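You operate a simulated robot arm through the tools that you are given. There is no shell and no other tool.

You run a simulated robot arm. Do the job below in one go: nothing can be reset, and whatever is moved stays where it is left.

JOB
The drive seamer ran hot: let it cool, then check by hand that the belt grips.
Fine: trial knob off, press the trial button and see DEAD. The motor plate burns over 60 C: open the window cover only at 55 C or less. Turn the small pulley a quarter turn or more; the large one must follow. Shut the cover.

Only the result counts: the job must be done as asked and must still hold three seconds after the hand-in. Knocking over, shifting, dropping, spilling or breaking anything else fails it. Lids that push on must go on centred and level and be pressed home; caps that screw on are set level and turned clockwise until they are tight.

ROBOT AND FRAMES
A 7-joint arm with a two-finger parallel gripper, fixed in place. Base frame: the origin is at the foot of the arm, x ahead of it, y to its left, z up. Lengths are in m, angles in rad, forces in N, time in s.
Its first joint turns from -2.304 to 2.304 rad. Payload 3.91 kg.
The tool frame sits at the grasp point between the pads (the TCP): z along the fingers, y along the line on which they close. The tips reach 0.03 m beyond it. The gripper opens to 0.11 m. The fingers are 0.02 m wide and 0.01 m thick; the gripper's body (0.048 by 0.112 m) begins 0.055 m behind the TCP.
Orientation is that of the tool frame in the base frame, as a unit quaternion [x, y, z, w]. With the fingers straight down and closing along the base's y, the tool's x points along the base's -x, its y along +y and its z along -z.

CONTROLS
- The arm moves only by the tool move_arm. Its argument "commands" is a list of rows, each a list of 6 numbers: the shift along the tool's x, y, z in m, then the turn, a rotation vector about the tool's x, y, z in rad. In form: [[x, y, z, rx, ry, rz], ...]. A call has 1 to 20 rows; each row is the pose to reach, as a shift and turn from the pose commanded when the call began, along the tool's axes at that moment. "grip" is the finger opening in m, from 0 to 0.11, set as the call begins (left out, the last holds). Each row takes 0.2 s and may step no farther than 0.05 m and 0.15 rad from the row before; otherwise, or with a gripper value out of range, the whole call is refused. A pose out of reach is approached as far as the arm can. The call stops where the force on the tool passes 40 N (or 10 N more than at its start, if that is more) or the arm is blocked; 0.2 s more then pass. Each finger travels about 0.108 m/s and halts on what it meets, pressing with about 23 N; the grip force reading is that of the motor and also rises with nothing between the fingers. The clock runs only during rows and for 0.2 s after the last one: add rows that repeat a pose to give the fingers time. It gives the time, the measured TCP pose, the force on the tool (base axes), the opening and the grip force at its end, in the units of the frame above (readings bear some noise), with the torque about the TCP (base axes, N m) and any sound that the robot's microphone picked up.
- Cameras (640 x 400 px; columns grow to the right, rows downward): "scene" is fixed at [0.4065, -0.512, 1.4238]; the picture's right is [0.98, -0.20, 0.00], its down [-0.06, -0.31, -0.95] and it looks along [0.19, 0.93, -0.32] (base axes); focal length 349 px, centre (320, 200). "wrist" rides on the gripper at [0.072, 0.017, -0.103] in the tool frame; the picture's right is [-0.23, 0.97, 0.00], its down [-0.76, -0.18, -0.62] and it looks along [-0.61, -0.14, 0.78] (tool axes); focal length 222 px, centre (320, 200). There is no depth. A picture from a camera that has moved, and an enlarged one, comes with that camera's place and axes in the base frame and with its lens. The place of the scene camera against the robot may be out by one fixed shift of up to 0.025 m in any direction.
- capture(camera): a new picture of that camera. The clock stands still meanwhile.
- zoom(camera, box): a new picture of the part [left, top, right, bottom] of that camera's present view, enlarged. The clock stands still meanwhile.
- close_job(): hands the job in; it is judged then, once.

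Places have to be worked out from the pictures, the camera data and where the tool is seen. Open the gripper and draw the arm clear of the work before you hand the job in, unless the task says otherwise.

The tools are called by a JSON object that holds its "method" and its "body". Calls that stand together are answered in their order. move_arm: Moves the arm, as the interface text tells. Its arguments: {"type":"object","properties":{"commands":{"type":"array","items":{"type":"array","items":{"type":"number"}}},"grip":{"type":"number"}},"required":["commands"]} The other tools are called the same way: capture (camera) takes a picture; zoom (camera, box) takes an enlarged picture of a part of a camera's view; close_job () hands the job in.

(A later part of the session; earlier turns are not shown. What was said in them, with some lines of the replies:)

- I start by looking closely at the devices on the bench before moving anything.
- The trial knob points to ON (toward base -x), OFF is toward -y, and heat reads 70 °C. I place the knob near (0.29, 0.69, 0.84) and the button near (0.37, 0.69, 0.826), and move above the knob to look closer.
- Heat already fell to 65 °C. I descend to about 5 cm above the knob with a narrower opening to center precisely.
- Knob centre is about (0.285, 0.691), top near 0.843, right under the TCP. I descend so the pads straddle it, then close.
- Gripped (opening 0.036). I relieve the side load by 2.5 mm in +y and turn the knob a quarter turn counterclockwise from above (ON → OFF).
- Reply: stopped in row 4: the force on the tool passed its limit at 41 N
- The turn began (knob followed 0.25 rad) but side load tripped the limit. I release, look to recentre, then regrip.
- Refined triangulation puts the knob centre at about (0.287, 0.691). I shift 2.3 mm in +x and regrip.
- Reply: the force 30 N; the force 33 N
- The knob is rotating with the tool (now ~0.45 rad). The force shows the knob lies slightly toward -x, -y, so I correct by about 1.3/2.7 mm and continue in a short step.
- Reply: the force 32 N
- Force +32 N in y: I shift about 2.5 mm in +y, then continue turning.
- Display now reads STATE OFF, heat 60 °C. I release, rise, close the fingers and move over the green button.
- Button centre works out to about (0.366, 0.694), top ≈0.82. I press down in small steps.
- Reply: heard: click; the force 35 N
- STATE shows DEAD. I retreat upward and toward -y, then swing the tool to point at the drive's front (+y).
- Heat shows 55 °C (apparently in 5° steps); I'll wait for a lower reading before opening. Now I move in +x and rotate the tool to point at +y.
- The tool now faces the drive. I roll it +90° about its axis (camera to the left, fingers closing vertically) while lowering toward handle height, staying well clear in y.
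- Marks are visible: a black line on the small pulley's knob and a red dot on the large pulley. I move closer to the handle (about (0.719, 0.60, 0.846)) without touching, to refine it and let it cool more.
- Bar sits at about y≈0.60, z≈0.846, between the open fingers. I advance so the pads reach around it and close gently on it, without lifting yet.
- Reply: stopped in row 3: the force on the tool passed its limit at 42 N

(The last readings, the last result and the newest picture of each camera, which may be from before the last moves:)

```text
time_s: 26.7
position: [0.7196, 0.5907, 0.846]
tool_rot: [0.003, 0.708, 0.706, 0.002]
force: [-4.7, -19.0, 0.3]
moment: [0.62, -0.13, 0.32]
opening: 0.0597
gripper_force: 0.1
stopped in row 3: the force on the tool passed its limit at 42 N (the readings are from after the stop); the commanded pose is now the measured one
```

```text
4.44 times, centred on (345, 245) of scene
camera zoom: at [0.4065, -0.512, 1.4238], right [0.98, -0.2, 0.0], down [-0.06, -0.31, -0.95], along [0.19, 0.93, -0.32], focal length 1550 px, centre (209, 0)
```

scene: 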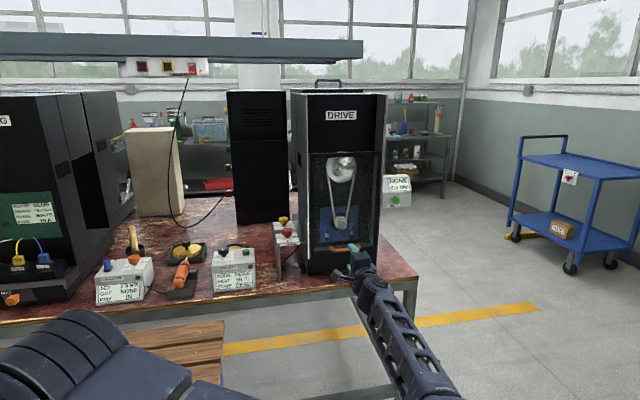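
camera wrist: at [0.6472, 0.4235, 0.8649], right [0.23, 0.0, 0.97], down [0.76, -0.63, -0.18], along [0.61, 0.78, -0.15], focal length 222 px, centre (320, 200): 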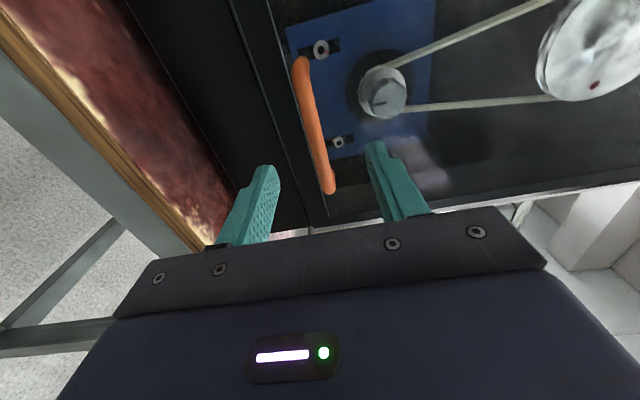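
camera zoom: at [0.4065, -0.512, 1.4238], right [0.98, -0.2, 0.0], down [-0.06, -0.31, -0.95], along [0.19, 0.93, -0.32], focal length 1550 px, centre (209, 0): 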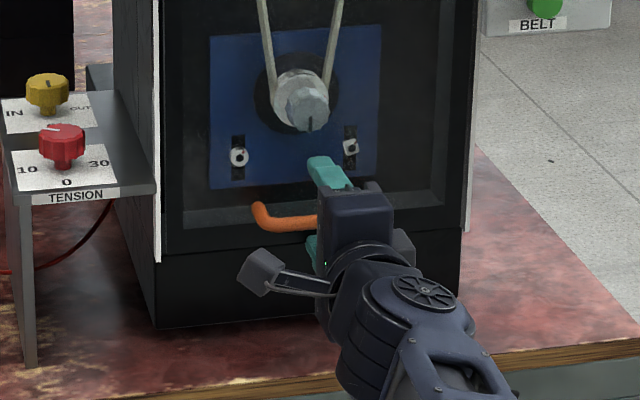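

Tips touched the window pane at y≈0.62. I back off 4 mm and close on the bar.

{"method": "move_arm", "body": {"commands": [[0, 0, -0.004, 0, 0, 0], [0, 0, -0.004, 0, 0, 0]]}}

{"method": "move_arm", "body": {"commands": [[0, 0, 0, 0, 0, 0], [0, 0, 0, 0, 0, 0], [0, 0, 0, 0, 0, 0]], "grip": 0.0}}

{"method": "zoom", "body": {"camera": "wrist", "box": [220, 20, 460, 230]}}

{"method": "zoom", "body": {"camera": "scene", "box": [200, 230, 280, 300]}}

```text
time_s: 27.3
position: [0.7207, 0.5875, 0.8464]
tool_rot: [0.004, 0.709, 0.706, 0.003]
force: [0.2, -0.7, 0.1]
moment: [-0.02, 0.01, 0.0]
opening: 0.0601
gripper_force: 0.1
```

```text
time_s: 28.1
position: [0.7197, 0.5867, 0.8449]
tool_rot: [0.003, 0.709, 0.705, 0.001]
force: [-1.5, -3.7, -8.0]
moment: [-0.04, -0.06, -0.15]
opening: 0.0116
gripper_force: 44.9
```

```text
1.90 times, centred on (340, 125) of wrist
camera zoom: at [0.6473, 0.4846, 0.8628], right [0.23, 0.0, 0.97], down [0.76, -0.63, -0.18], along [0.61, 0.78, -0.15], focal length 423 px, centre (282, 343)
```

zoom: 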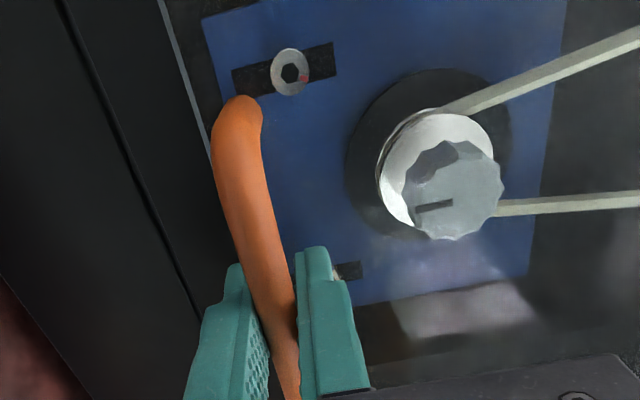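

```text
5.71 times, centred on (240, 265) of scene
camera zoom: at [0.4065, -0.512, 1.4238], right [0.98, -0.2, 0.0], down [-0.06, -0.31, -0.95], along [0.19, 0.93, -0.32], focal length 1994 px, centre (777, -171)
```

zoom: 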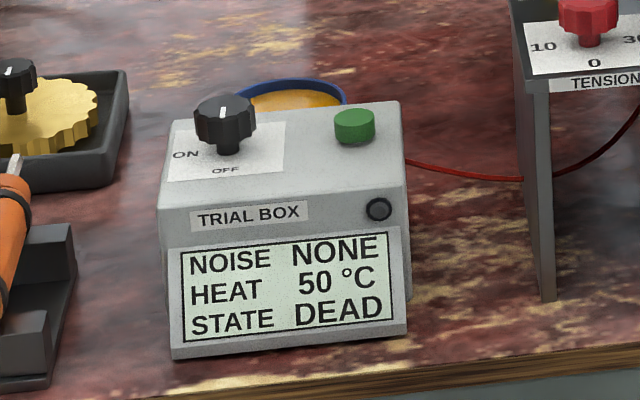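

Heat is 50 °C, so opening is allowed. The bar is gripped (0.0116 m); I try lifting it gently.

{"method": "move_arm", "body": {"commands": [[0, 0.005, 0, 0, 0, 0], [0, 0.012, 0, 0, 0, 0], [0, 0.02, 0, 0, 0, 0]]}}

{"method": "zoom", "body": {"camera": "scene", "box": [285, 140, 405, 290]}}

```text
time_s: 28.9
position: [0.721, 0.5873, 0.8671]
tool_rot: [0.003, 0.708, 0.706, 0.001]
force: [-6.1, -21.5, -7.8]
moment: [0.05, -0.03, 0.04]
opening: 0.0115
gripper_force: 44.7
```

```text
2.67 times, centred on (345, 215) of scene
camera zoom: at [0.4065, -0.512, 1.4238], right [0.98, -0.2, 0.0], down [-0.06, -0.31, -0.95], along [0.19, 0.93, -0.32], focal length 930 px, centre (253, 160)
```

zoom: 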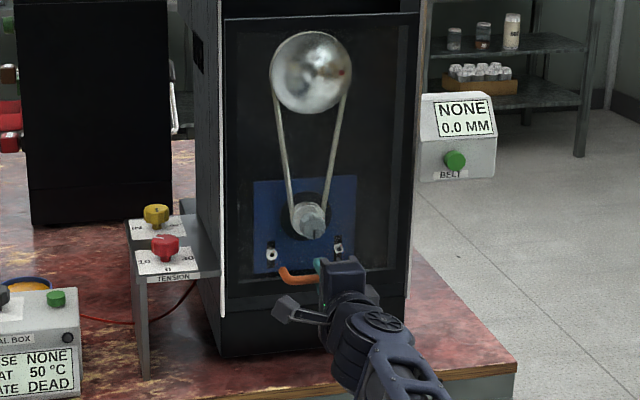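

The cover slides upward. I relieve the -y push a little and continue raising it.

{"method": "move_arm", "body": {"commands": [[0, 0.01, -0.002, 0, 0, 0], [0, 0.03, -0.002, 0, 0, 0], [0, 0.05, -0.002, 0, 0, 0], [0, 0.07, -0.002, 0, 0, 0], [0, 0.09, -0.002, 0, 0, 0], [0, 0.11, -0.002, 0, 0, 0]]}}

{"method": "zoom", "body": {"camera": "scene", "box": [285, 80, 405, 290]}}

```text
time_s: 30.3
position: [0.7197, 0.5852, 0.9772]
tool_rot: [0.003, 0.709, 0.705, 0.002]
force: [-9.0, 20.8, -7.8]
moment: [0.01, -0.11, 0.62]
opening: 0.0112
gripper_force: 45.1
```

```text
1.90 times, centred on (345, 185) of scene
camera zoom: at [0.4065, -0.512, 1.4238], right [0.98, -0.2, 0.0], down [-0.06, -0.31, -0.95], along [0.19, 0.93, -0.32], focal length 664 px, centre (272, 229)
```

zoom: 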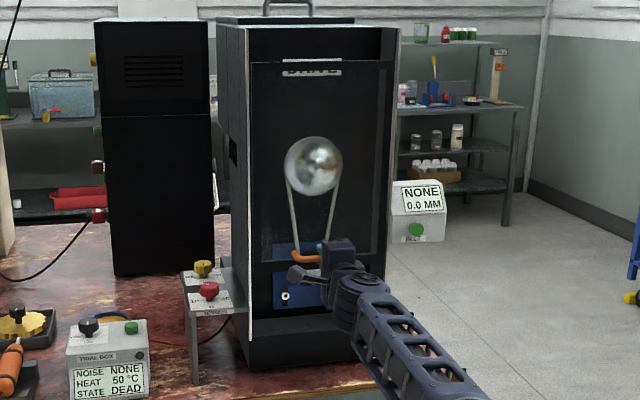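

{"method": "move_arm", "body": {"commands": [[0, 0.01, 0.001, 0, 0, 0], [0, 0.03, 0.001, 0, 0, 0], [0, 0.05, 0.001, 0, 0, 0], [0, 0.065, 0.001, 0, 0, 0], [0, 0.08, 0.001, 0, 0, 0]]}}

{"method": "zoom", "body": {"camera": "scene", "box": [285, 80, 405, 290]}}

```text
time_s: 31.5
position: [0.7192, 0.5863, 1.0572]
tool_rot: [0.002, 0.709, 0.705, 0.002]
force: [-20.6, -4.6, -6.4]
moment: [0.0, -0.06, -0.59]
opening: 0.0116
gripper_force: 45.4
```

```text
1.90 times, centred on (345, 185) of scene
camera zoom: at [0.4065, -0.512, 1.4238], right [0.98, -0.2, 0.0], down [-0.06, -0.31, -0.95], along [0.19, 0.93, -0.32], focal length 664 px, centre (272, 229)
```

zoom: 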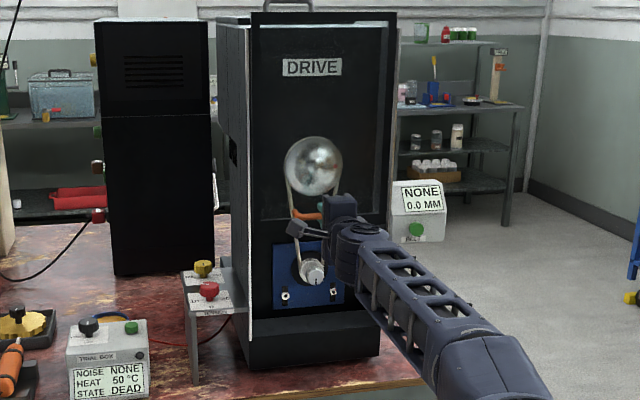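

The opening now exposes the small pulley. I relieve the sideways load and try a little further up to see whether there is a top stop.

{"method": "move_arm", "body": {"commands": [[0.002, 0.01, 0, 0, 0, 0], [0.002, 0.02, 0, 0, 0, 0], [0.002, 0.03, 0, 0, 0, 0]]}}

{"method": "zoom", "body": {"camera": "scene", "box": [285, 80, 405, 290]}}

```text
time_s: 32.3
position: [0.7201, 0.5865, 1.086]
tool_rot: [0.005, 0.709, 0.706, 0.003]
force: [-4.1, -31.6, -7.8]
moment: [0.0, -0.11, -0.06]
opening: 0.0118
gripper_force: 45.0
```

```text
1.90 times, centred on (345, 185) of scene
camera zoom: at [0.4065, -0.512, 1.4238], right [0.98, -0.2, 0.0], down [-0.06, -0.31, -0.95], along [0.19, 0.93, -0.32], focal length 664 px, centre (272, 229)
```

zoom: 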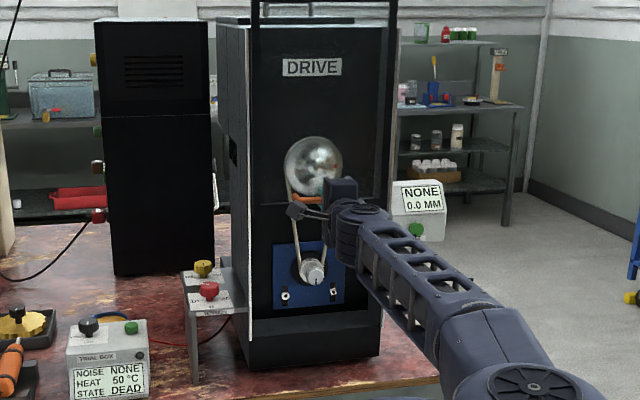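

The cover keeps moving freely. Before releasing, I test whether it holds by itself: opening the fingers slightly so the lower finger would still catch the bar.

{"method": "move_arm", "body": {"commands": [[0, 0, -0.002, 0, 0, 0], [0, 0, -0.002, 0, 0, 0], [0, 0, -0.002, 0, 0, 0]], "grip": 0.03}}

{"method": "zoom", "body": {"camera": "wrist", "box": [220, 60, 420, 230]}}

{"method": "zoom", "body": {"camera": "scene", "box": [285, 60, 405, 260]}}

```text
time_s: 33.1
position: [0.7177, 0.5848, 1.0871]
tool_rot: [0.003, 0.708, 0.706, 0.002]
force: [-0.6, 1.1, -0.1]
moment: [-0.01, 0.0, 0.0]
opening: 0.03
gripper_force: 0.0
```

```text
2.35 times, centred on (320, 145) of wrist
camera zoom: at [0.645, 0.4834, 1.1036], right [0.23, 0.0, 0.97], down [0.76, -0.63, -0.18], along [0.61, 0.78, -0.14], focal length 523 px, centre (320, 329)
```

zoom: 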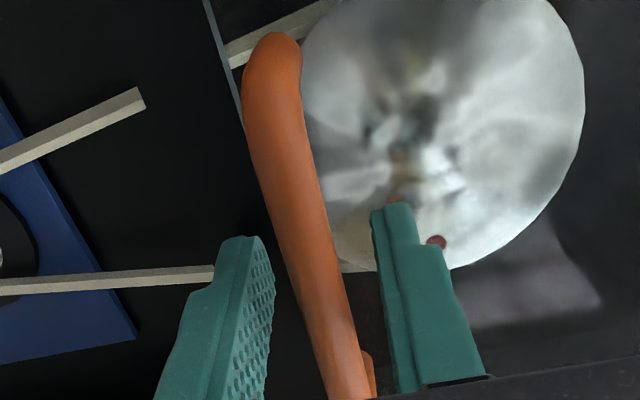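

```text
2.00 times, centred on (345, 160) of scene
camera zoom: at [0.4065, -0.512, 1.4238], right [0.98, -0.2, 0.0], down [-0.06, -0.31, -0.95], along [0.19, 0.93, -0.32], focal length 698 px, centre (270, 280)
```

zoom: 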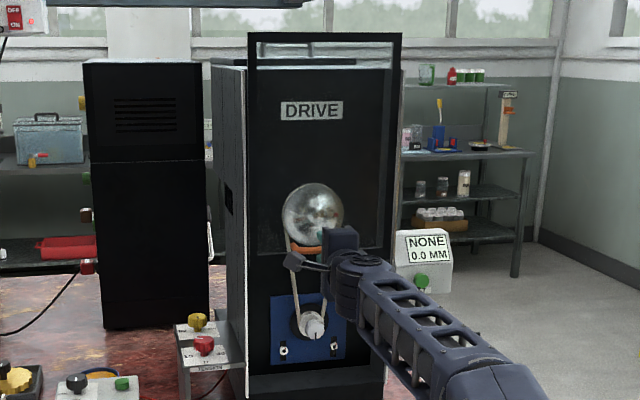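

The cover stays up by itself. I back out, then lower to pulley height in front of the window opening.

{"method": "move_arm", "body": {"commands": [[0, 0, -0.03, 0, 0, 0], [0, 0, -0.06, 0, 0, 0], [0, -0.04, -0.065, 0, 0, 0], [-0.001, -0.08, -0.065, 0, 0, 0], [-0.001, -0.12, -0.065, 0, 0, 0], [-0.001, -0.15, -0.065, 0, 0, 0], [-0.001, -0.17, -0.065, 0, 0, 0], [-0.001, -0.17, -0.065, 0, 0, 0]], "grip": 0.06}}

{"method": "capture", "body": {"camera": "wrist"}}

{"method": "zoom", "body": {"camera": "scene", "box": [285, 60, 405, 260]}}

```text
time_s: 34.9
position: [0.7182, 0.5204, 0.9163]
tool_rot: [0.003, 0.708, 0.706, 0.002]
force: [-0.2, -0.4, 0.4]
moment: [-0.01, 0.0, 0.0]
opening: 0.0599
gripper_force: 0.0
```

```text
taken
camera wrist: at [0.6448, 0.4176, 0.9342], right [0.23, 0.0, 0.97], down [0.76, -0.63, -0.18], along [0.61, 0.78, -0.14], focal length 222 px, centre (320, 200)
```

wrist: 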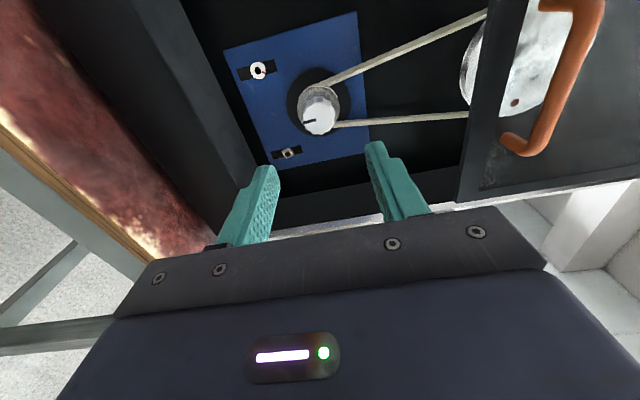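

```text
2.00 times, centred on (345, 160) of scene
camera zoom: at [0.4065, -0.512, 1.4238], right [0.98, -0.2, 0.0], down [-0.06, -0.31, -0.95], along [0.19, 0.93, -0.32], focal length 698 px, centre (270, 280)
```

zoom: 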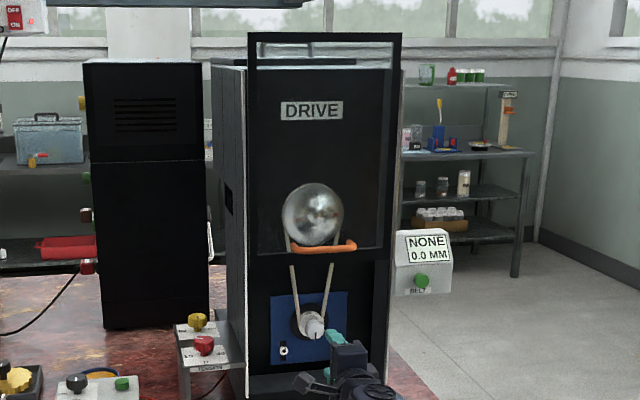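

The cover holds. I advance to just short of the pulley knob while pre-rolling -0.8 rad, and take reference pictures of the marks.

{"method": "move_arm", "body": {"commands": [[0, 0, 0.01, 0, 0, -0.14], [0, 0, 0.02, 0, 0, -0.28], [0, 0, 0.035, 0, 0, -0.42], [0, 0, 0.05, 0, 0, -0.56], [0, 0, 0.065, 0, 0, -0.7], [0, 0, 0.08, 0, 0, -0.8], [0, 0, 0.08, 0, 0, -0.8]], "grip": 0.06}}

{"method": "zoom", "body": {"camera": "wrist", "box": [200, 20, 440, 230]}}

{"method": "zoom", "body": {"camera": "scene", "box": [300, 140, 390, 260]}}

```text
time_s: 36.5
position: [0.7197, 0.599, 0.9175]
tool_rot: [-0.273, 0.653, 0.649, 0.277]
force: [-0.3, -0.2, -0.1]
moment: [-0.01, 0.0, -0.01]
opening: 0.0601
gripper_force: 0.1
```

```text
1.90 times, centred on (320, 125) of wrist
camera zoom: at [0.6563, 0.4973, 0.8775], right [-0.54, 0.01, 0.84], down [0.65, -0.63, 0.42], along [0.53, 0.78, 0.33], focal length 423 px, centre (320, 343)
```

zoom: 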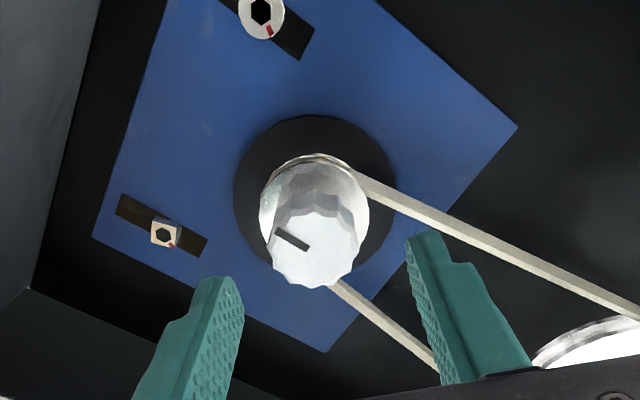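

```text
3.33 times, centred on (345, 200) of scene
camera zoom: at [0.4065, -0.512, 1.4238], right [0.98, -0.2, 0.0], down [-0.06, -0.31, -0.95], along [0.19, 0.93, -0.32], focal length 1163 px, centre (237, 200)
```

zoom: 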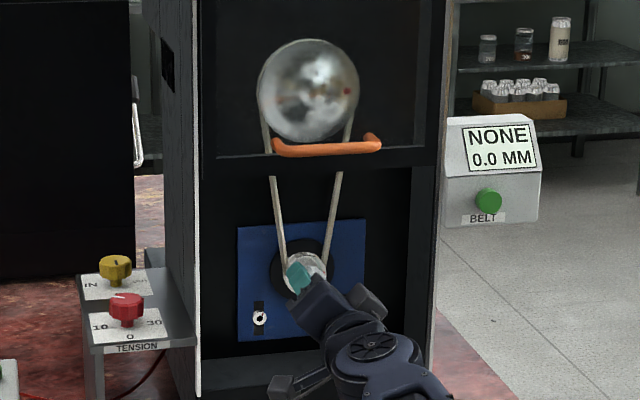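

The knob is centred within ~2 mm of the tool axis (≈(0.720, 0.917)). I advance so the pads straddle it, then close.

{"method": "move_arm", "body": {"commands": [[0, 0, 0.02, 0, 0, 0], [0, 0, 0.035, 0, 0, 0], [0, 0, 0.045, 0, 0, 0], [0, 0, 0.045, 0, 0, 0]]}}

{"method": "zoom", "body": {"camera": "wrist", "box": [200, 20, 440, 230]}}

```text
time_s: 37.5
position: [0.7203, 0.6441, 0.916]
tool_rot: [-0.273, 0.654, 0.649, 0.278]
force: [-0.3, 0.0, -0.1]
moment: [0.02, -0.02, 0.01]
opening: 0.0601
gripper_force: 0.0
```

```text
1.90 times, centred on (320, 125) of wrist
camera zoom: at [0.6566, 0.5419, 0.8765], right [-0.54, 0.01, 0.84], down [0.65, -0.63, 0.42], along [0.53, 0.78, 0.33], focal length 423 px, centre (320, 343)
```

zoom: 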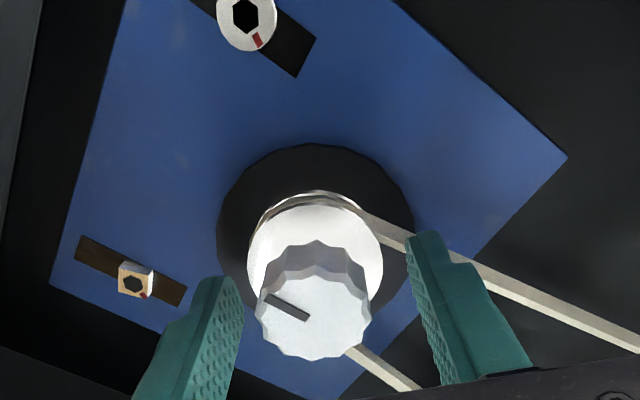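

{"method": "move_arm", "body": {"commands": [[0.0014, 0.0007, 0, 0, 0, 0], [0.0014, 0.0007, 0, 0, 0, 0], [0.0014, 0.0007, 0, 0, 0, 0], [0.0014, 0.0007, 0, 0, 0, 0]], "grip": 0.0}}

{"method": "zoom", "body": {"camera": "wrist", "box": [200, 20, 440, 230]}}

```text
time_s: 38.5
position: [0.721, 0.6425, 0.9146]
tool_rot: [-0.271, 0.654, 0.649, 0.277]
force: [25.0, 15.7, -4.5]
moment: [0.34, -0.03, -1.19]
opening: 0.0475
gripper_force: 45.2
```

```text
1.90 times, centred on (320, 125) of wrist
camera zoom: at [0.6571, 0.5419, 0.8753], right [-0.54, 0.01, 0.84], down [0.65, -0.63, 0.42], along [0.53, 0.78, 0.33], focal length 423 px, centre (320, 343)
```

zoom: 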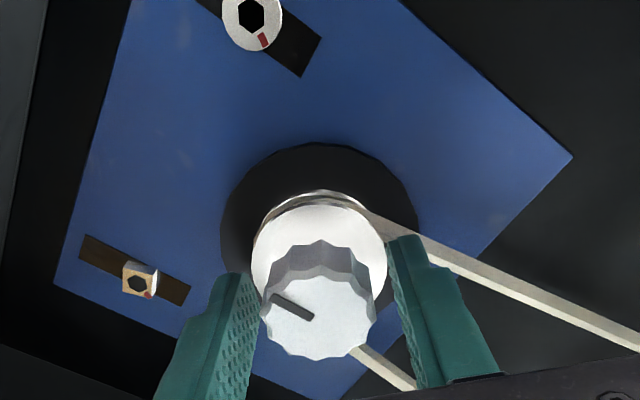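

The fingers landed on the pulley rim (opening 0.0475). I open, retreat 13 mm, shift about 2 mm in +x, and grip the knob itself.

{"method": "move_arm", "body": {"commands": [[0, 0, 0, 0, 0, 0], [0, 0, -0.006, 0, 0, 0], [-0.0014, -0.0014, -0.013, 0, 0, 0], [-0.0014, -0.0014, -0.013, 0, 0, 0]], "grip": 0.06}}

{"method": "move_arm", "body": {"commands": [[0, 0, 0, 0, 0, 0], [0, 0, 0, 0, 0, 0], [0, 0, 0, 0, 0, 0]], "grip": 0.0}}

{"method": "zoom", "body": {"camera": "wrist", "box": [200, 20, 440, 230]}}

{"method": "zoom", "body": {"camera": "scene", "box": [300, 140, 390, 260]}}

```text
time_s: 39.5
position: [0.7193, 0.6321, 0.9152]
tool_rot: [-0.273, 0.654, 0.649, 0.277]
force: [0.0, -0.6, -0.1]
moment: [0.0, -0.01, -0.01]
opening: 0.0601
gripper_force: 0.1
```

```text
time_s: 40.3
position: [0.7205, 0.6315, 0.9143]
tool_rot: [-0.273, 0.654, 0.649, 0.277]
force: [4.9, 0.1, -6.4]
moment: [0.17, -0.02, 0.0]
opening: 0.0337
gripper_force: 44.9
```

```text
1.90 times, centred on (320, 125) of wrist
camera zoom: at [0.657, 0.5292, 0.8747], right [-0.54, 0.01, 0.84], down [0.65, -0.63, 0.42], along [0.53, 0.78, 0.33], focal length 423 px, centre (320, 343)
```

zoom: 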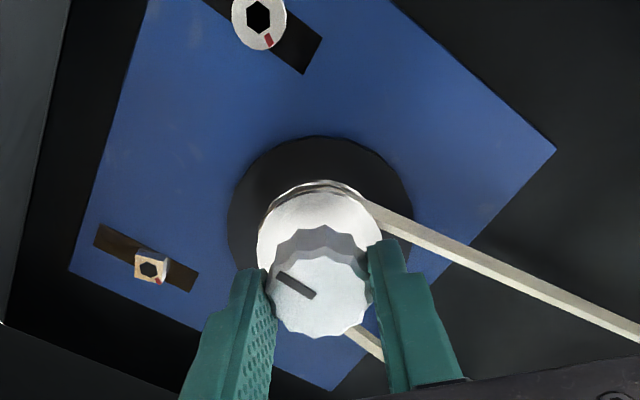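

```text
3.33 times, centred on (345, 200) of scene
camera zoom: at [0.4065, -0.512, 1.4238], right [0.98, -0.2, 0.0], down [-0.06, -0.31, -0.95], along [0.19, 0.93, -0.32], focal length 1163 px, centre (237, 200)
```

zoom: 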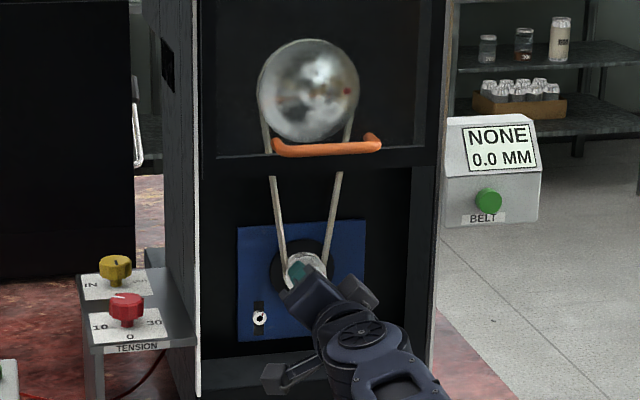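

Knob gripped (0.0337) with little side load. I start turning and watch the force and the red dot.

{"method": "move_arm", "body": {"commands": [[0, 0, 0, 0, 0, 0.1], [0, 0, 0, 0, 0, 0.2], [0, 0, 0, 0, 0, 0.3], [0, 0, 0, 0, 0, 0.4], [0, 0, 0, 0, 0, 0.4]]}}

{"method": "zoom", "body": {"camera": "scene", "box": [300, 140, 390, 260]}}

{"method": "zoom", "body": {"camera": "wrist", "box": [200, 20, 440, 230]}}

```text
time_s: 41.5
position: [0.7209, 0.6323, 0.9142]
tool_rot: [-0.138, 0.695, 0.692, 0.142]
force: [8.4, 4.3, -12.4]
moment: [-0.01, 0.01, -0.27]
opening: 0.0336
gripper_force: 45.0
```

```text
3.33 times, centred on (345, 200) of scene
camera zoom: at [0.4065, -0.512, 1.4238], right [0.98, -0.2, 0.0], down [-0.06, -0.31, -0.95], along [0.19, 0.93, -0.32], focal length 1163 px, centre (237, 200)
```

zoom: 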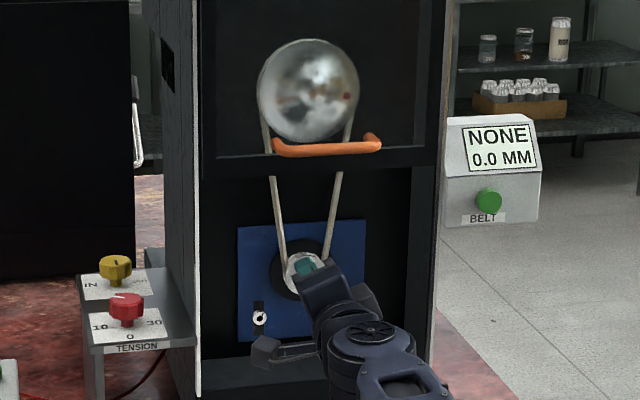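

```text
1.90 times, centred on (320, 125) of wrist
camera zoom: at [0.6464, 0.5293, 0.9023], right [-0.17, 0.01, 0.99], down [0.77, -0.63, 0.13], along [0.62, 0.78, 0.1], focal length 423 px, centre (320, 343)
```

zoom: 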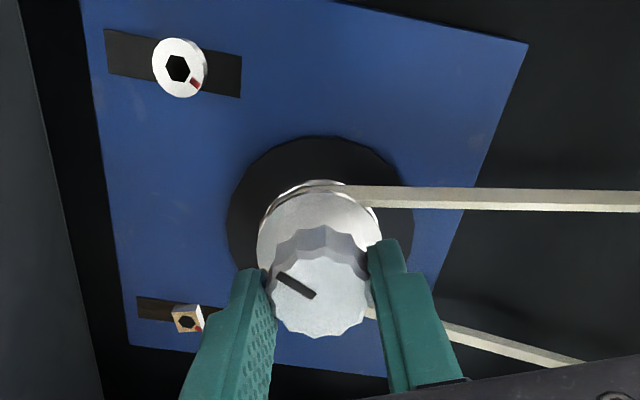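

The red dot moved slightly, so the large pulley is following. I continue turning.

{"method": "move_arm", "body": {"commands": [[0, 0, 0, 0, 0, 0.1], [0, 0, 0, 0, 0, 0.2], [0, 0, 0, 0, 0, 0.3], [0, 0, 0, 0, 0, 0.4], [0, 0, 0, 0, 0, 0.5], [0, 0, 0, 0, 0, 0.5]]}}

{"method": "move_arm", "body": {"commands": [[0, 0, 0, 0, 0, 0.1], [0, 0, 0, 0, 0, 0.2], [0, 0, 0, 0, 0, 0.3], [0, 0, 0, 0, 0, 0.4], [0, 0, 0, 0, 0, 0.5], [0, 0, 0, 0, 0, 0.5]]}}

{"method": "zoom", "body": {"camera": "scene", "box": [300, 140, 390, 260]}}

{"method": "zoom", "body": {"camera": "wrist", "box": [200, 20, 440, 230]}}

```text
time_s: 42.9
position: [0.7207, 0.6312, 0.9149]
tool_rot: [0.039, 0.708, 0.705, -0.034]
force: [10.2, 18.4, -18.6]
moment: [-0.19, 0.03, -0.34]
opening: 0.0336
gripper_force: 44.8
```

```text
time_s: 44.3
position: [0.719, 0.6315, 0.9137]
tool_rot: [0.214, 0.676, 0.675, -0.206]
force: [-4.3, -11.8, -23.6]
moment: [-1.02, 0.04, -0.57]
opening: 0.0337
gripper_force: 45.3
```

```text
3.33 times, centred on (345, 200) of scene
camera zoom: at [0.4065, -0.512, 1.4238], right [0.98, -0.2, 0.0], down [-0.06, -0.31, -0.95], along [0.19, 0.93, -0.32], focal length 1163 px, centre (237, 200)
```

zoom: 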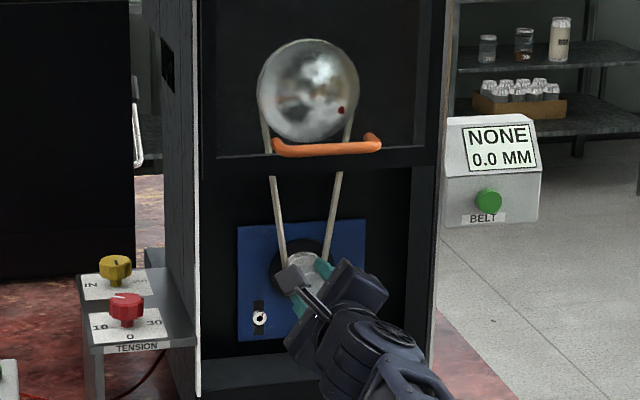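

```text
1.90 times, centred on (320, 125) of wrist
camera zoom: at [0.6697, 0.5293, 0.9701], right [0.74, 0.0, 0.67], down [0.52, -0.63, -0.58], along [0.42, 0.78, -0.46], focal length 423 px, centre (320, 343)
```

zoom: 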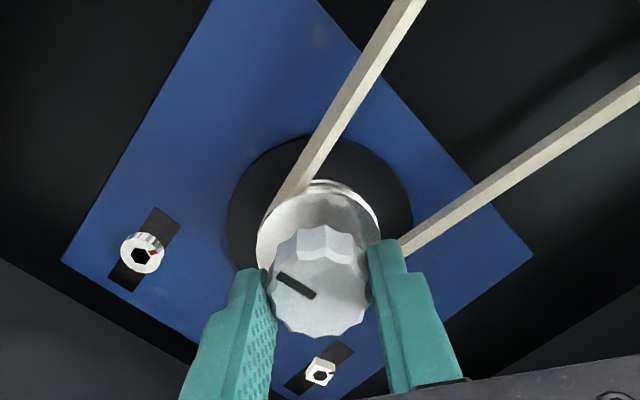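

Turned ~1.4 rad; the dot has moved about 30° along. I relieve the load downward and turn another 0.6 rad to be well past a quarter turn.

{"method": "move_arm", "body": {"commands": [[-0.0011, -0.0016, 0, 0, 0, 0], [-0.0011, -0.0016, 0, 0, 0, 0.1], [-0.0011, -0.0016, 0, 0, 0, 0.2], [-0.0011, -0.0016, 0, 0, 0, 0.3], [-0.0011, -0.0016, 0, 0, 0, 0.4], [-0.0011, -0.0016, 0, 0, 0, 0.5], [-0.0011, -0.0016, 0, 0, 0, 0.6], [-0.0011, -0.0016, 0, 0, 0, 0.6]]}}

{"method": "zoom", "body": {"camera": "scene", "box": [300, 140, 390, 260]}}

{"method": "zoom", "body": {"camera": "wrist", "box": [200, 20, 440, 230]}}

```text
time_s: 46.1
position: [0.7203, 0.6309, 0.9132]
tool_rot: [0.403, 0.582, 0.583, -0.398]
force: [4.3, 17.1, 3.7]
moment: [-0.4, 0.04, -0.08]
opening: 0.0334
gripper_force: 44.7
```

```text
3.33 times, centred on (345, 200) of scene
camera zoom: at [0.4065, -0.512, 1.4238], right [0.98, -0.2, 0.0], down [-0.06, -0.31, -0.95], along [0.19, 0.93, -0.32], focal length 1163 px, centre (237, 200)
```

zoom: 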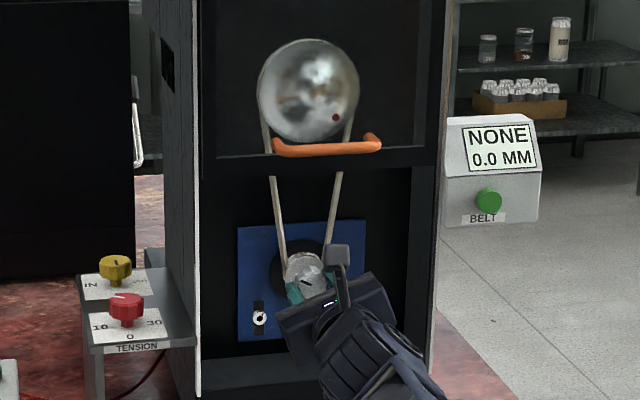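

```text
1.90 times, centred on (320, 125) of wrist
camera zoom: at [0.7093, 0.529, 0.9879], right [0.99, -0.01, 0.14], down [0.1, -0.63, -0.77], along [0.09, 0.78, -0.62], focal length 423 px, centre (320, 343)
```

zoom: 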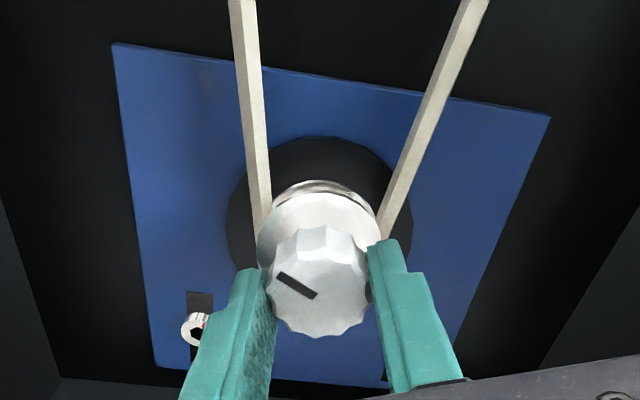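

The small pulley turned about 2.0 rad and the large one followed by about 42°. I release, back out and check.

{"method": "move_arm", "body": {"commands": [[0, 0, 0, 0, 0, 0], [0, 0, 0, 0, 0, 0], [0, 0, -0.03, 0, 0, 0], [0, 0, -0.07, 0, 0, 0], [0, 0, -0.11, 0, 0, 0], [0, 0, -0.115, 0, 0, -0.14], [0, 0, -0.115, 0, 0, -0.28], [0, 0, -0.115, 0, 0, -0.42], [0, 0, -0.115, 0, 0, -0.56], [0, 0, -0.115, 0, 0, -0.7], [0, 0, -0.115, 0, 0, -0.84], [0, 0, -0.115, 0, 0, -0.98], [0, 0, -0.115, 0, 0, -1.12], [0, 0, -0.115, 0, 0, -1.2], [0, 0, -0.115, 0, 0, -1.2]], "grip": 0.06}}

{"method": "capture", "body": {"camera": "wrist"}}

{"method": "capture", "body": {"camera": "scene"}}

{"method": "zoom", "body": {"camera": "scene", "box": [300, 140, 390, 260]}}

```text
time_s: 49.3
position: [0.7189, 0.5168, 0.9147]
tool_rot: [0.003, 0.708, 0.706, 0.002]
force: [-0.1, -0.1, 0.2]
moment: [0.01, -0.02, 0.01]
opening: 0.0602
gripper_force: 0.0
```

```text
taken
camera wrist: at [0.6466, 0.4142, 0.9312], right [0.23, 0.0, 0.97], down [0.76, -0.63, -0.18], along [0.61, 0.78, -0.14], focal length 222 px, centre (320, 200)
```

wrist: 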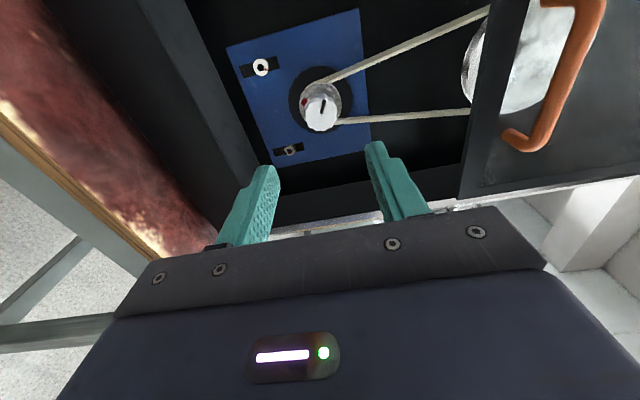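

```text
taken
```

scene: 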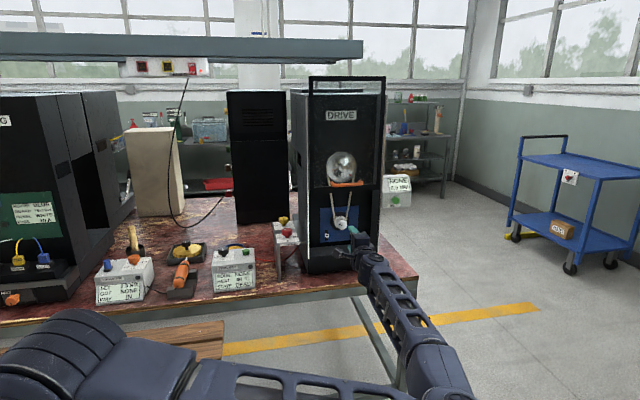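

```text
3.33 times, centred on (345, 200) of scene
camera zoom: at [0.4065, -0.512, 1.4238], right [0.98, -0.2, 0.0], down [-0.06, -0.31, -0.95], along [0.19, 0.93, -0.32], focal length 1163 px, centre (237, 200)
```

zoom: 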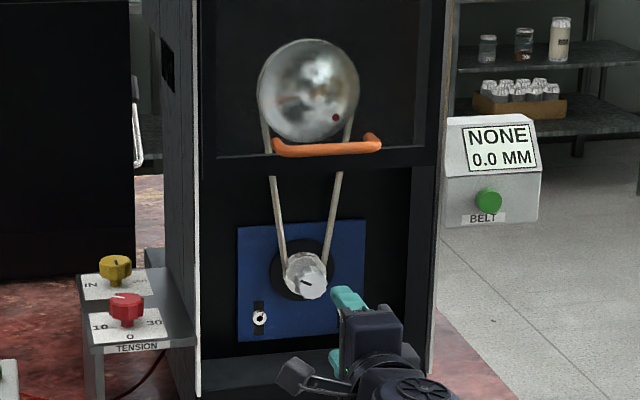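

Marks confirm both pulleys moved and stayed. Now I go back up to the handle (z≈1.087) and straddle it.

{"method": "move_arm", "body": {"commands": [[0, 0.04, 0, 0, 0, 0], [0, 0.08, 0, 0, 0, 0], [0, 0.12, 0, 0, 0, 0], [0, 0.16, 0, 0, 0, 0], [0, 0.172, 0, 0, 0, 0], [0, 0.172, 0.03, 0, 0, 0], [0, 0.172, 0.06, 0, 0, 0], [0, 0.172, 0.068, 0, 0, 0], [0, 0.172, 0.068, 0, 0, 0]]}}

{"method": "zoom", "body": {"camera": "wrist", "box": [220, 60, 420, 230]}}

```text
time_s: 51.3
position: [0.7206, 0.5847, 1.0845]
tool_rot: [0.003, 0.708, 0.706, 0.002]
force: [0.7, -0.8, -0.5]
moment: [0.01, 0.03, -0.01]
opening: 0.0601
gripper_force: 0.1
```

```text
2.35 times, centred on (320, 145) of wrist
camera zoom: at [0.6473, 0.4822, 1.103], right [0.23, 0.0, 0.97], down [0.76, -0.63, -0.18], along [0.61, 0.78, -0.14], focal length 523 px, centre (320, 329)
```

zoom: 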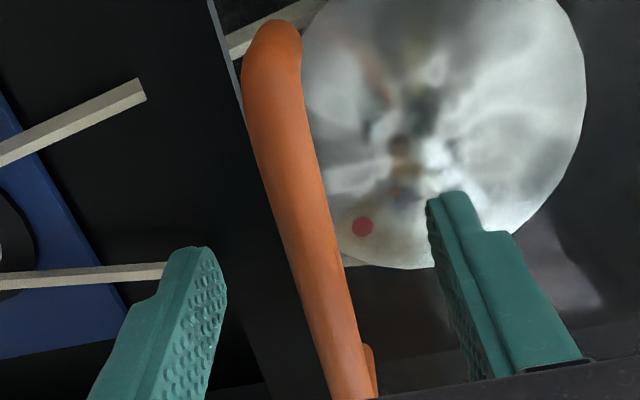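

Bar is between the fingers. I close on it and draw the cover down in small steps.

{"method": "move_arm", "body": {"commands": [[0, 0, 0, 0, 0, 0], [0, 0, 0, 0, 0, 0], [0, 0, 0, 0, 0, 0]], "grip": 0.0}}

{"method": "move_arm", "body": {"commands": [[0, -0.015, 0, 0, 0, 0], [0, -0.03, 0, 0, 0, 0], [0, -0.05, 0, 0, 0, 0], [0, -0.07, 0, 0, 0, 0]]}}

```text
time_s: 52.1
position: [0.7218, 0.5842, 1.086]
tool_rot: [0.003, 0.708, 0.706, 0.002]
force: [1.3, 2.0, 2.3]
moment: [-0.01, -0.03, 0.02]
opening: 0.0114
gripper_force: 44.8
```

```text
time_s: 53.1
position: [0.7202, 0.5846, 1.0157]
tool_rot: [0.004, 0.708, 0.706, 0.002]
force: [7.1, 17.4, -0.2]
moment: [-0.04, -0.02, -0.79]
opening: 0.0117
gripper_force: 45.1
```

{"method": "move_arm", "body": {"commands": [[-0.0005, -0.015, 0.0015, 0, 0, 0], [-0.0005, -0.035, 0.0015, 0, 0, 0], [-0.0005, -0.055, 0.0015, 0, 0, 0], [-0.0005, -0.075, 0.0015, 0, 0, 0], [-0.0005, -0.09, 0.0015, 0, 0, 0]]}}

{"method": "zoom", "body": {"camera": "scene", "box": [285, 80, 405, 290]}}

```text
time_s: 54.3
position: [0.7205, 0.5848, 0.926]
tool_rot: [0.003, 0.708, 0.706, 0.003]
force: [-1.1, -32.0, 0.0]
moment: [-0.02, -0.03, -0.1]
opening: 0.0116
gripper_force: 44.9
```

```text
1.90 times, centred on (345, 185) of scene
camera zoom: at [0.4065, -0.512, 1.4238], right [0.98, -0.2, 0.0], down [-0.06, -0.31, -0.95], along [0.19, 0.93, -0.32], focal length 664 px, centre (272, 229)
```

zoom: 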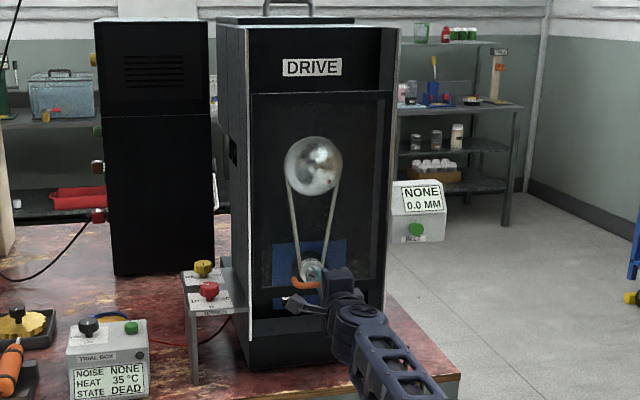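

{"method": "move_arm", "body": {"commands": [[0, 0, -0.0015, 0, 0, 0], [0, -0.015, -0.0015, 0, 0, 0], [0, -0.03, -0.0015, 0, 0, 0], [0, -0.045, -0.0015, 0, 0, 0], [0, -0.06, -0.0015, 0, 0, 0], [0, -0.07, -0.0015, 0, 0, 0]]}}

{"method": "move_arm", "body": {"commands": [[0, -0.003, 0, 0, 0, 0], [0, -0.006, 0, 0, 0, 0], [0, -0.009, 0, 0, 0, 0], [0, -0.012, 0, 0, 0, 0], [0, -0.015, 0, 0, 0, 0], [0, -0.018, 0, 0, 0, 0]]}}

{"method": "zoom", "body": {"camera": "scene", "box": [300, 140, 390, 270]}}

```text
time_s: 55.7
position: [0.7199, 0.586, 0.8536]
tool_rot: [0.003, 0.708, 0.706, 0.001]
force: [15.0, 28.3, 0.7]
moment: [0.03, -0.07, -0.16]
opening: 0.0114
gripper_force: 44.9
```

```text
time_s: 56.9
position: [0.7195, 0.5842, 0.8453]
tool_rot: [0.001, 0.707, 0.708, 0.003]
force: [-2.8, 2.3, 3.3]
moment: [0.03, 0.04, -0.55]
opening: 0.0117
gripper_force: 44.8
stopped in row 5: the force on the tool passed its limit at 44 N (the readings are from after the stop); the commanded pose is now the measured one
```

```text
3.08 times, centred on (345, 205) of scene
camera zoom: at [0.4065, -0.512, 1.4238], right [0.98, -0.2, 0.0], down [-0.06, -0.31, -0.95], along [0.19, 0.93, -0.32], focal length 1073 px, centre (243, 185)
```

zoom: 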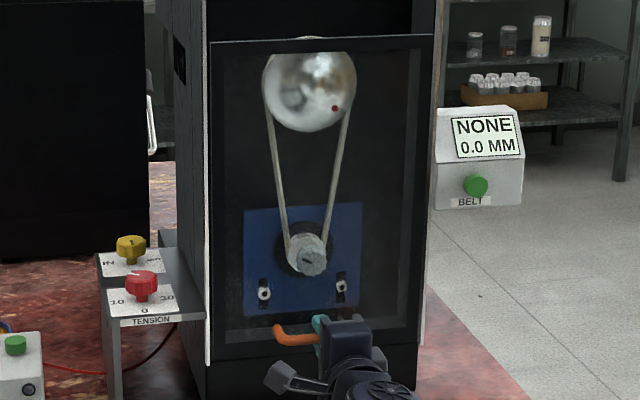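

The cover met its bottom stop (z 0.845, same as originally) and its top edge matches the first picture. I release and withdraw.

{"method": "move_arm", "body": {"commands": [[0, 0, 0, 0, 0, 0], [0, 0, 0, 0, 0, 0], [0, 0, -0.03, 0, 0, 0], [0, 0, -0.07, 0, 0, 0], [0, 0, -0.11, 0, 0, 0], [0, 0, -0.15, 0, 0, 0], [0, 0, -0.15, 0, 0, 0]], "grip": 0.06}}

{"method": "zoom", "body": {"camera": "scene", "box": [300, 140, 390, 270]}}

{"method": "zoom", "body": {"camera": "scene", "box": [100, 200, 310, 310]}}

{"method": "capture", "body": {"camera": "wrist"}}

```text
time_s: 58.5
position: [0.7179, 0.4369, 0.8457]
tool_rot: [0.001, 0.707, 0.707, 0.003]
force: [0.2, -0.6, 0.4]
moment: [0.03, 0.01, 0.01]
opening: 0.06
gripper_force: 0.1
```

```text
3.08 times, centred on (345, 205) of scene
camera zoom: at [0.4065, -0.512, 1.4238], right [0.98, -0.2, 0.0], down [-0.06, -0.31, -0.95], along [0.19, 0.93, -0.32], focal length 1073 px, centre (243, 185)
```

zoom: 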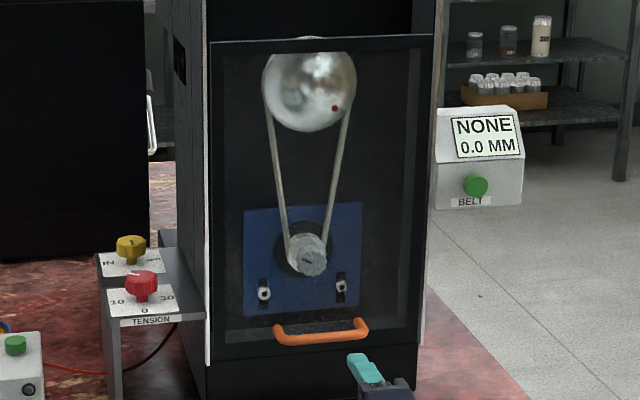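

```text
3.05 times, centred on (205, 255) of scene
camera zoom: at [0.4065, -0.512, 1.4238], right [0.98, -0.2, 0.0], down [-0.06, -0.31, -0.95], along [0.19, 0.93, -0.32], focal length 1063 px, centre (670, 32)
```

zoom: 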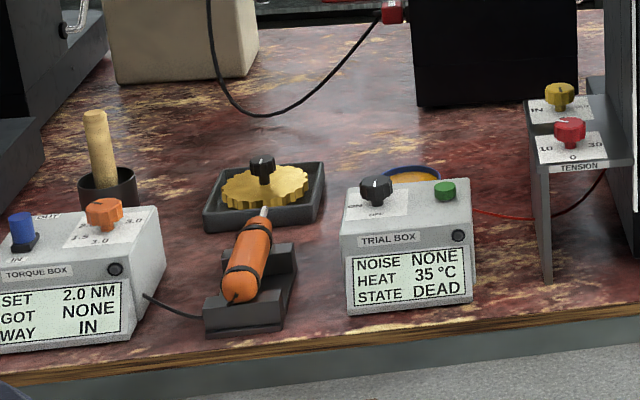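

```text
taken
camera wrist: at [0.6446, 0.3347, 0.8622], right [0.23, 0.0, 0.97], down [0.76, -0.63, -0.18], along [0.61, 0.78, -0.14], focal length 222 px, centre (320, 200)
```

wrist: 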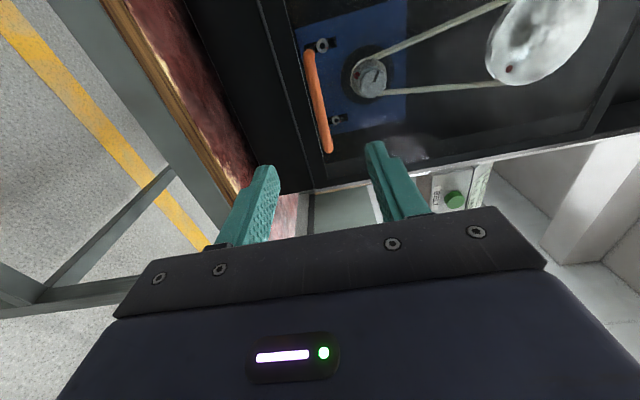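

The cover is back exactly where it started, the trial box shows DEAD with the knob at OFF, and nothing else has moved. I open the gripper fully and draw back a bit more before handing in.

{"method": "move_arm", "body": {"commands": [[0, 0.01, -0.03, 0, 0, 0], [0, 0.03, -0.06, 0, 0, 0], [0, 0.05, -0.08, 0, 0, 0], [0, 0.05, -0.08, 0, 0, 0]], "grip": 0.11}}

{"method": "capture", "body": {"camera": "scene"}}

```text
time_s: 59.5
position: [0.7173, 0.3578, 0.894]
tool_rot: [0.002, 0.707, 0.707, 0.002]
force: [-0.6, -0.7, -1.1]
moment: [0.03, 0.0, -0.01]
opening: 0.1101
gripper_force: 0.0
```

```text
taken
```

scene: 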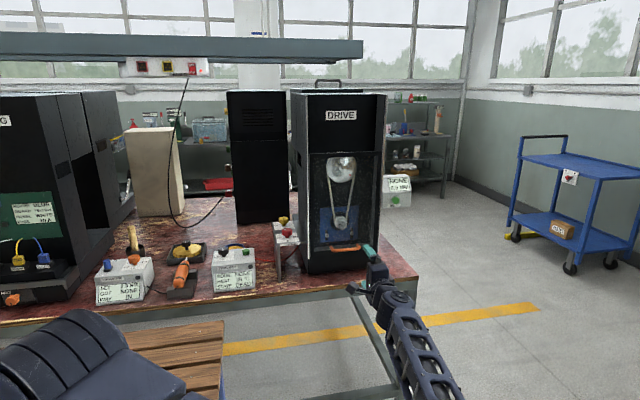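

The cover is shut, the display showed DEAD, both pulleys turned, and the arm is clear with the gripper open, so I hand the job in.

{"method": "close_job", "body": {}}

```text
The job is handed in.
```

The belt grips: when I turned the small pulley about 2.0 rad (well over a quarter turn), the large one followed by about 42°. The job is handed in; I don't have the judged result.

- **Trial box:** the knob is at OFF. I pressed the trial button and the display showed DEAD, which it still showed at the last check.
- **Cooling:** I waited until the display read 50 °C before opening the window cover. It read 35 °C by the end.
- **Cover:** it slides up and held itself open while I turned the pulley. It is back down on its stop, in the same place as at the start.
- **Slip-up:** my first grip on the small pulley landed on its rim instead of the knob, so I let go and re-gripped before turning it.

I saw nothing else moved on the bench. The gripper is open and the arm is drawn clear of the drive.
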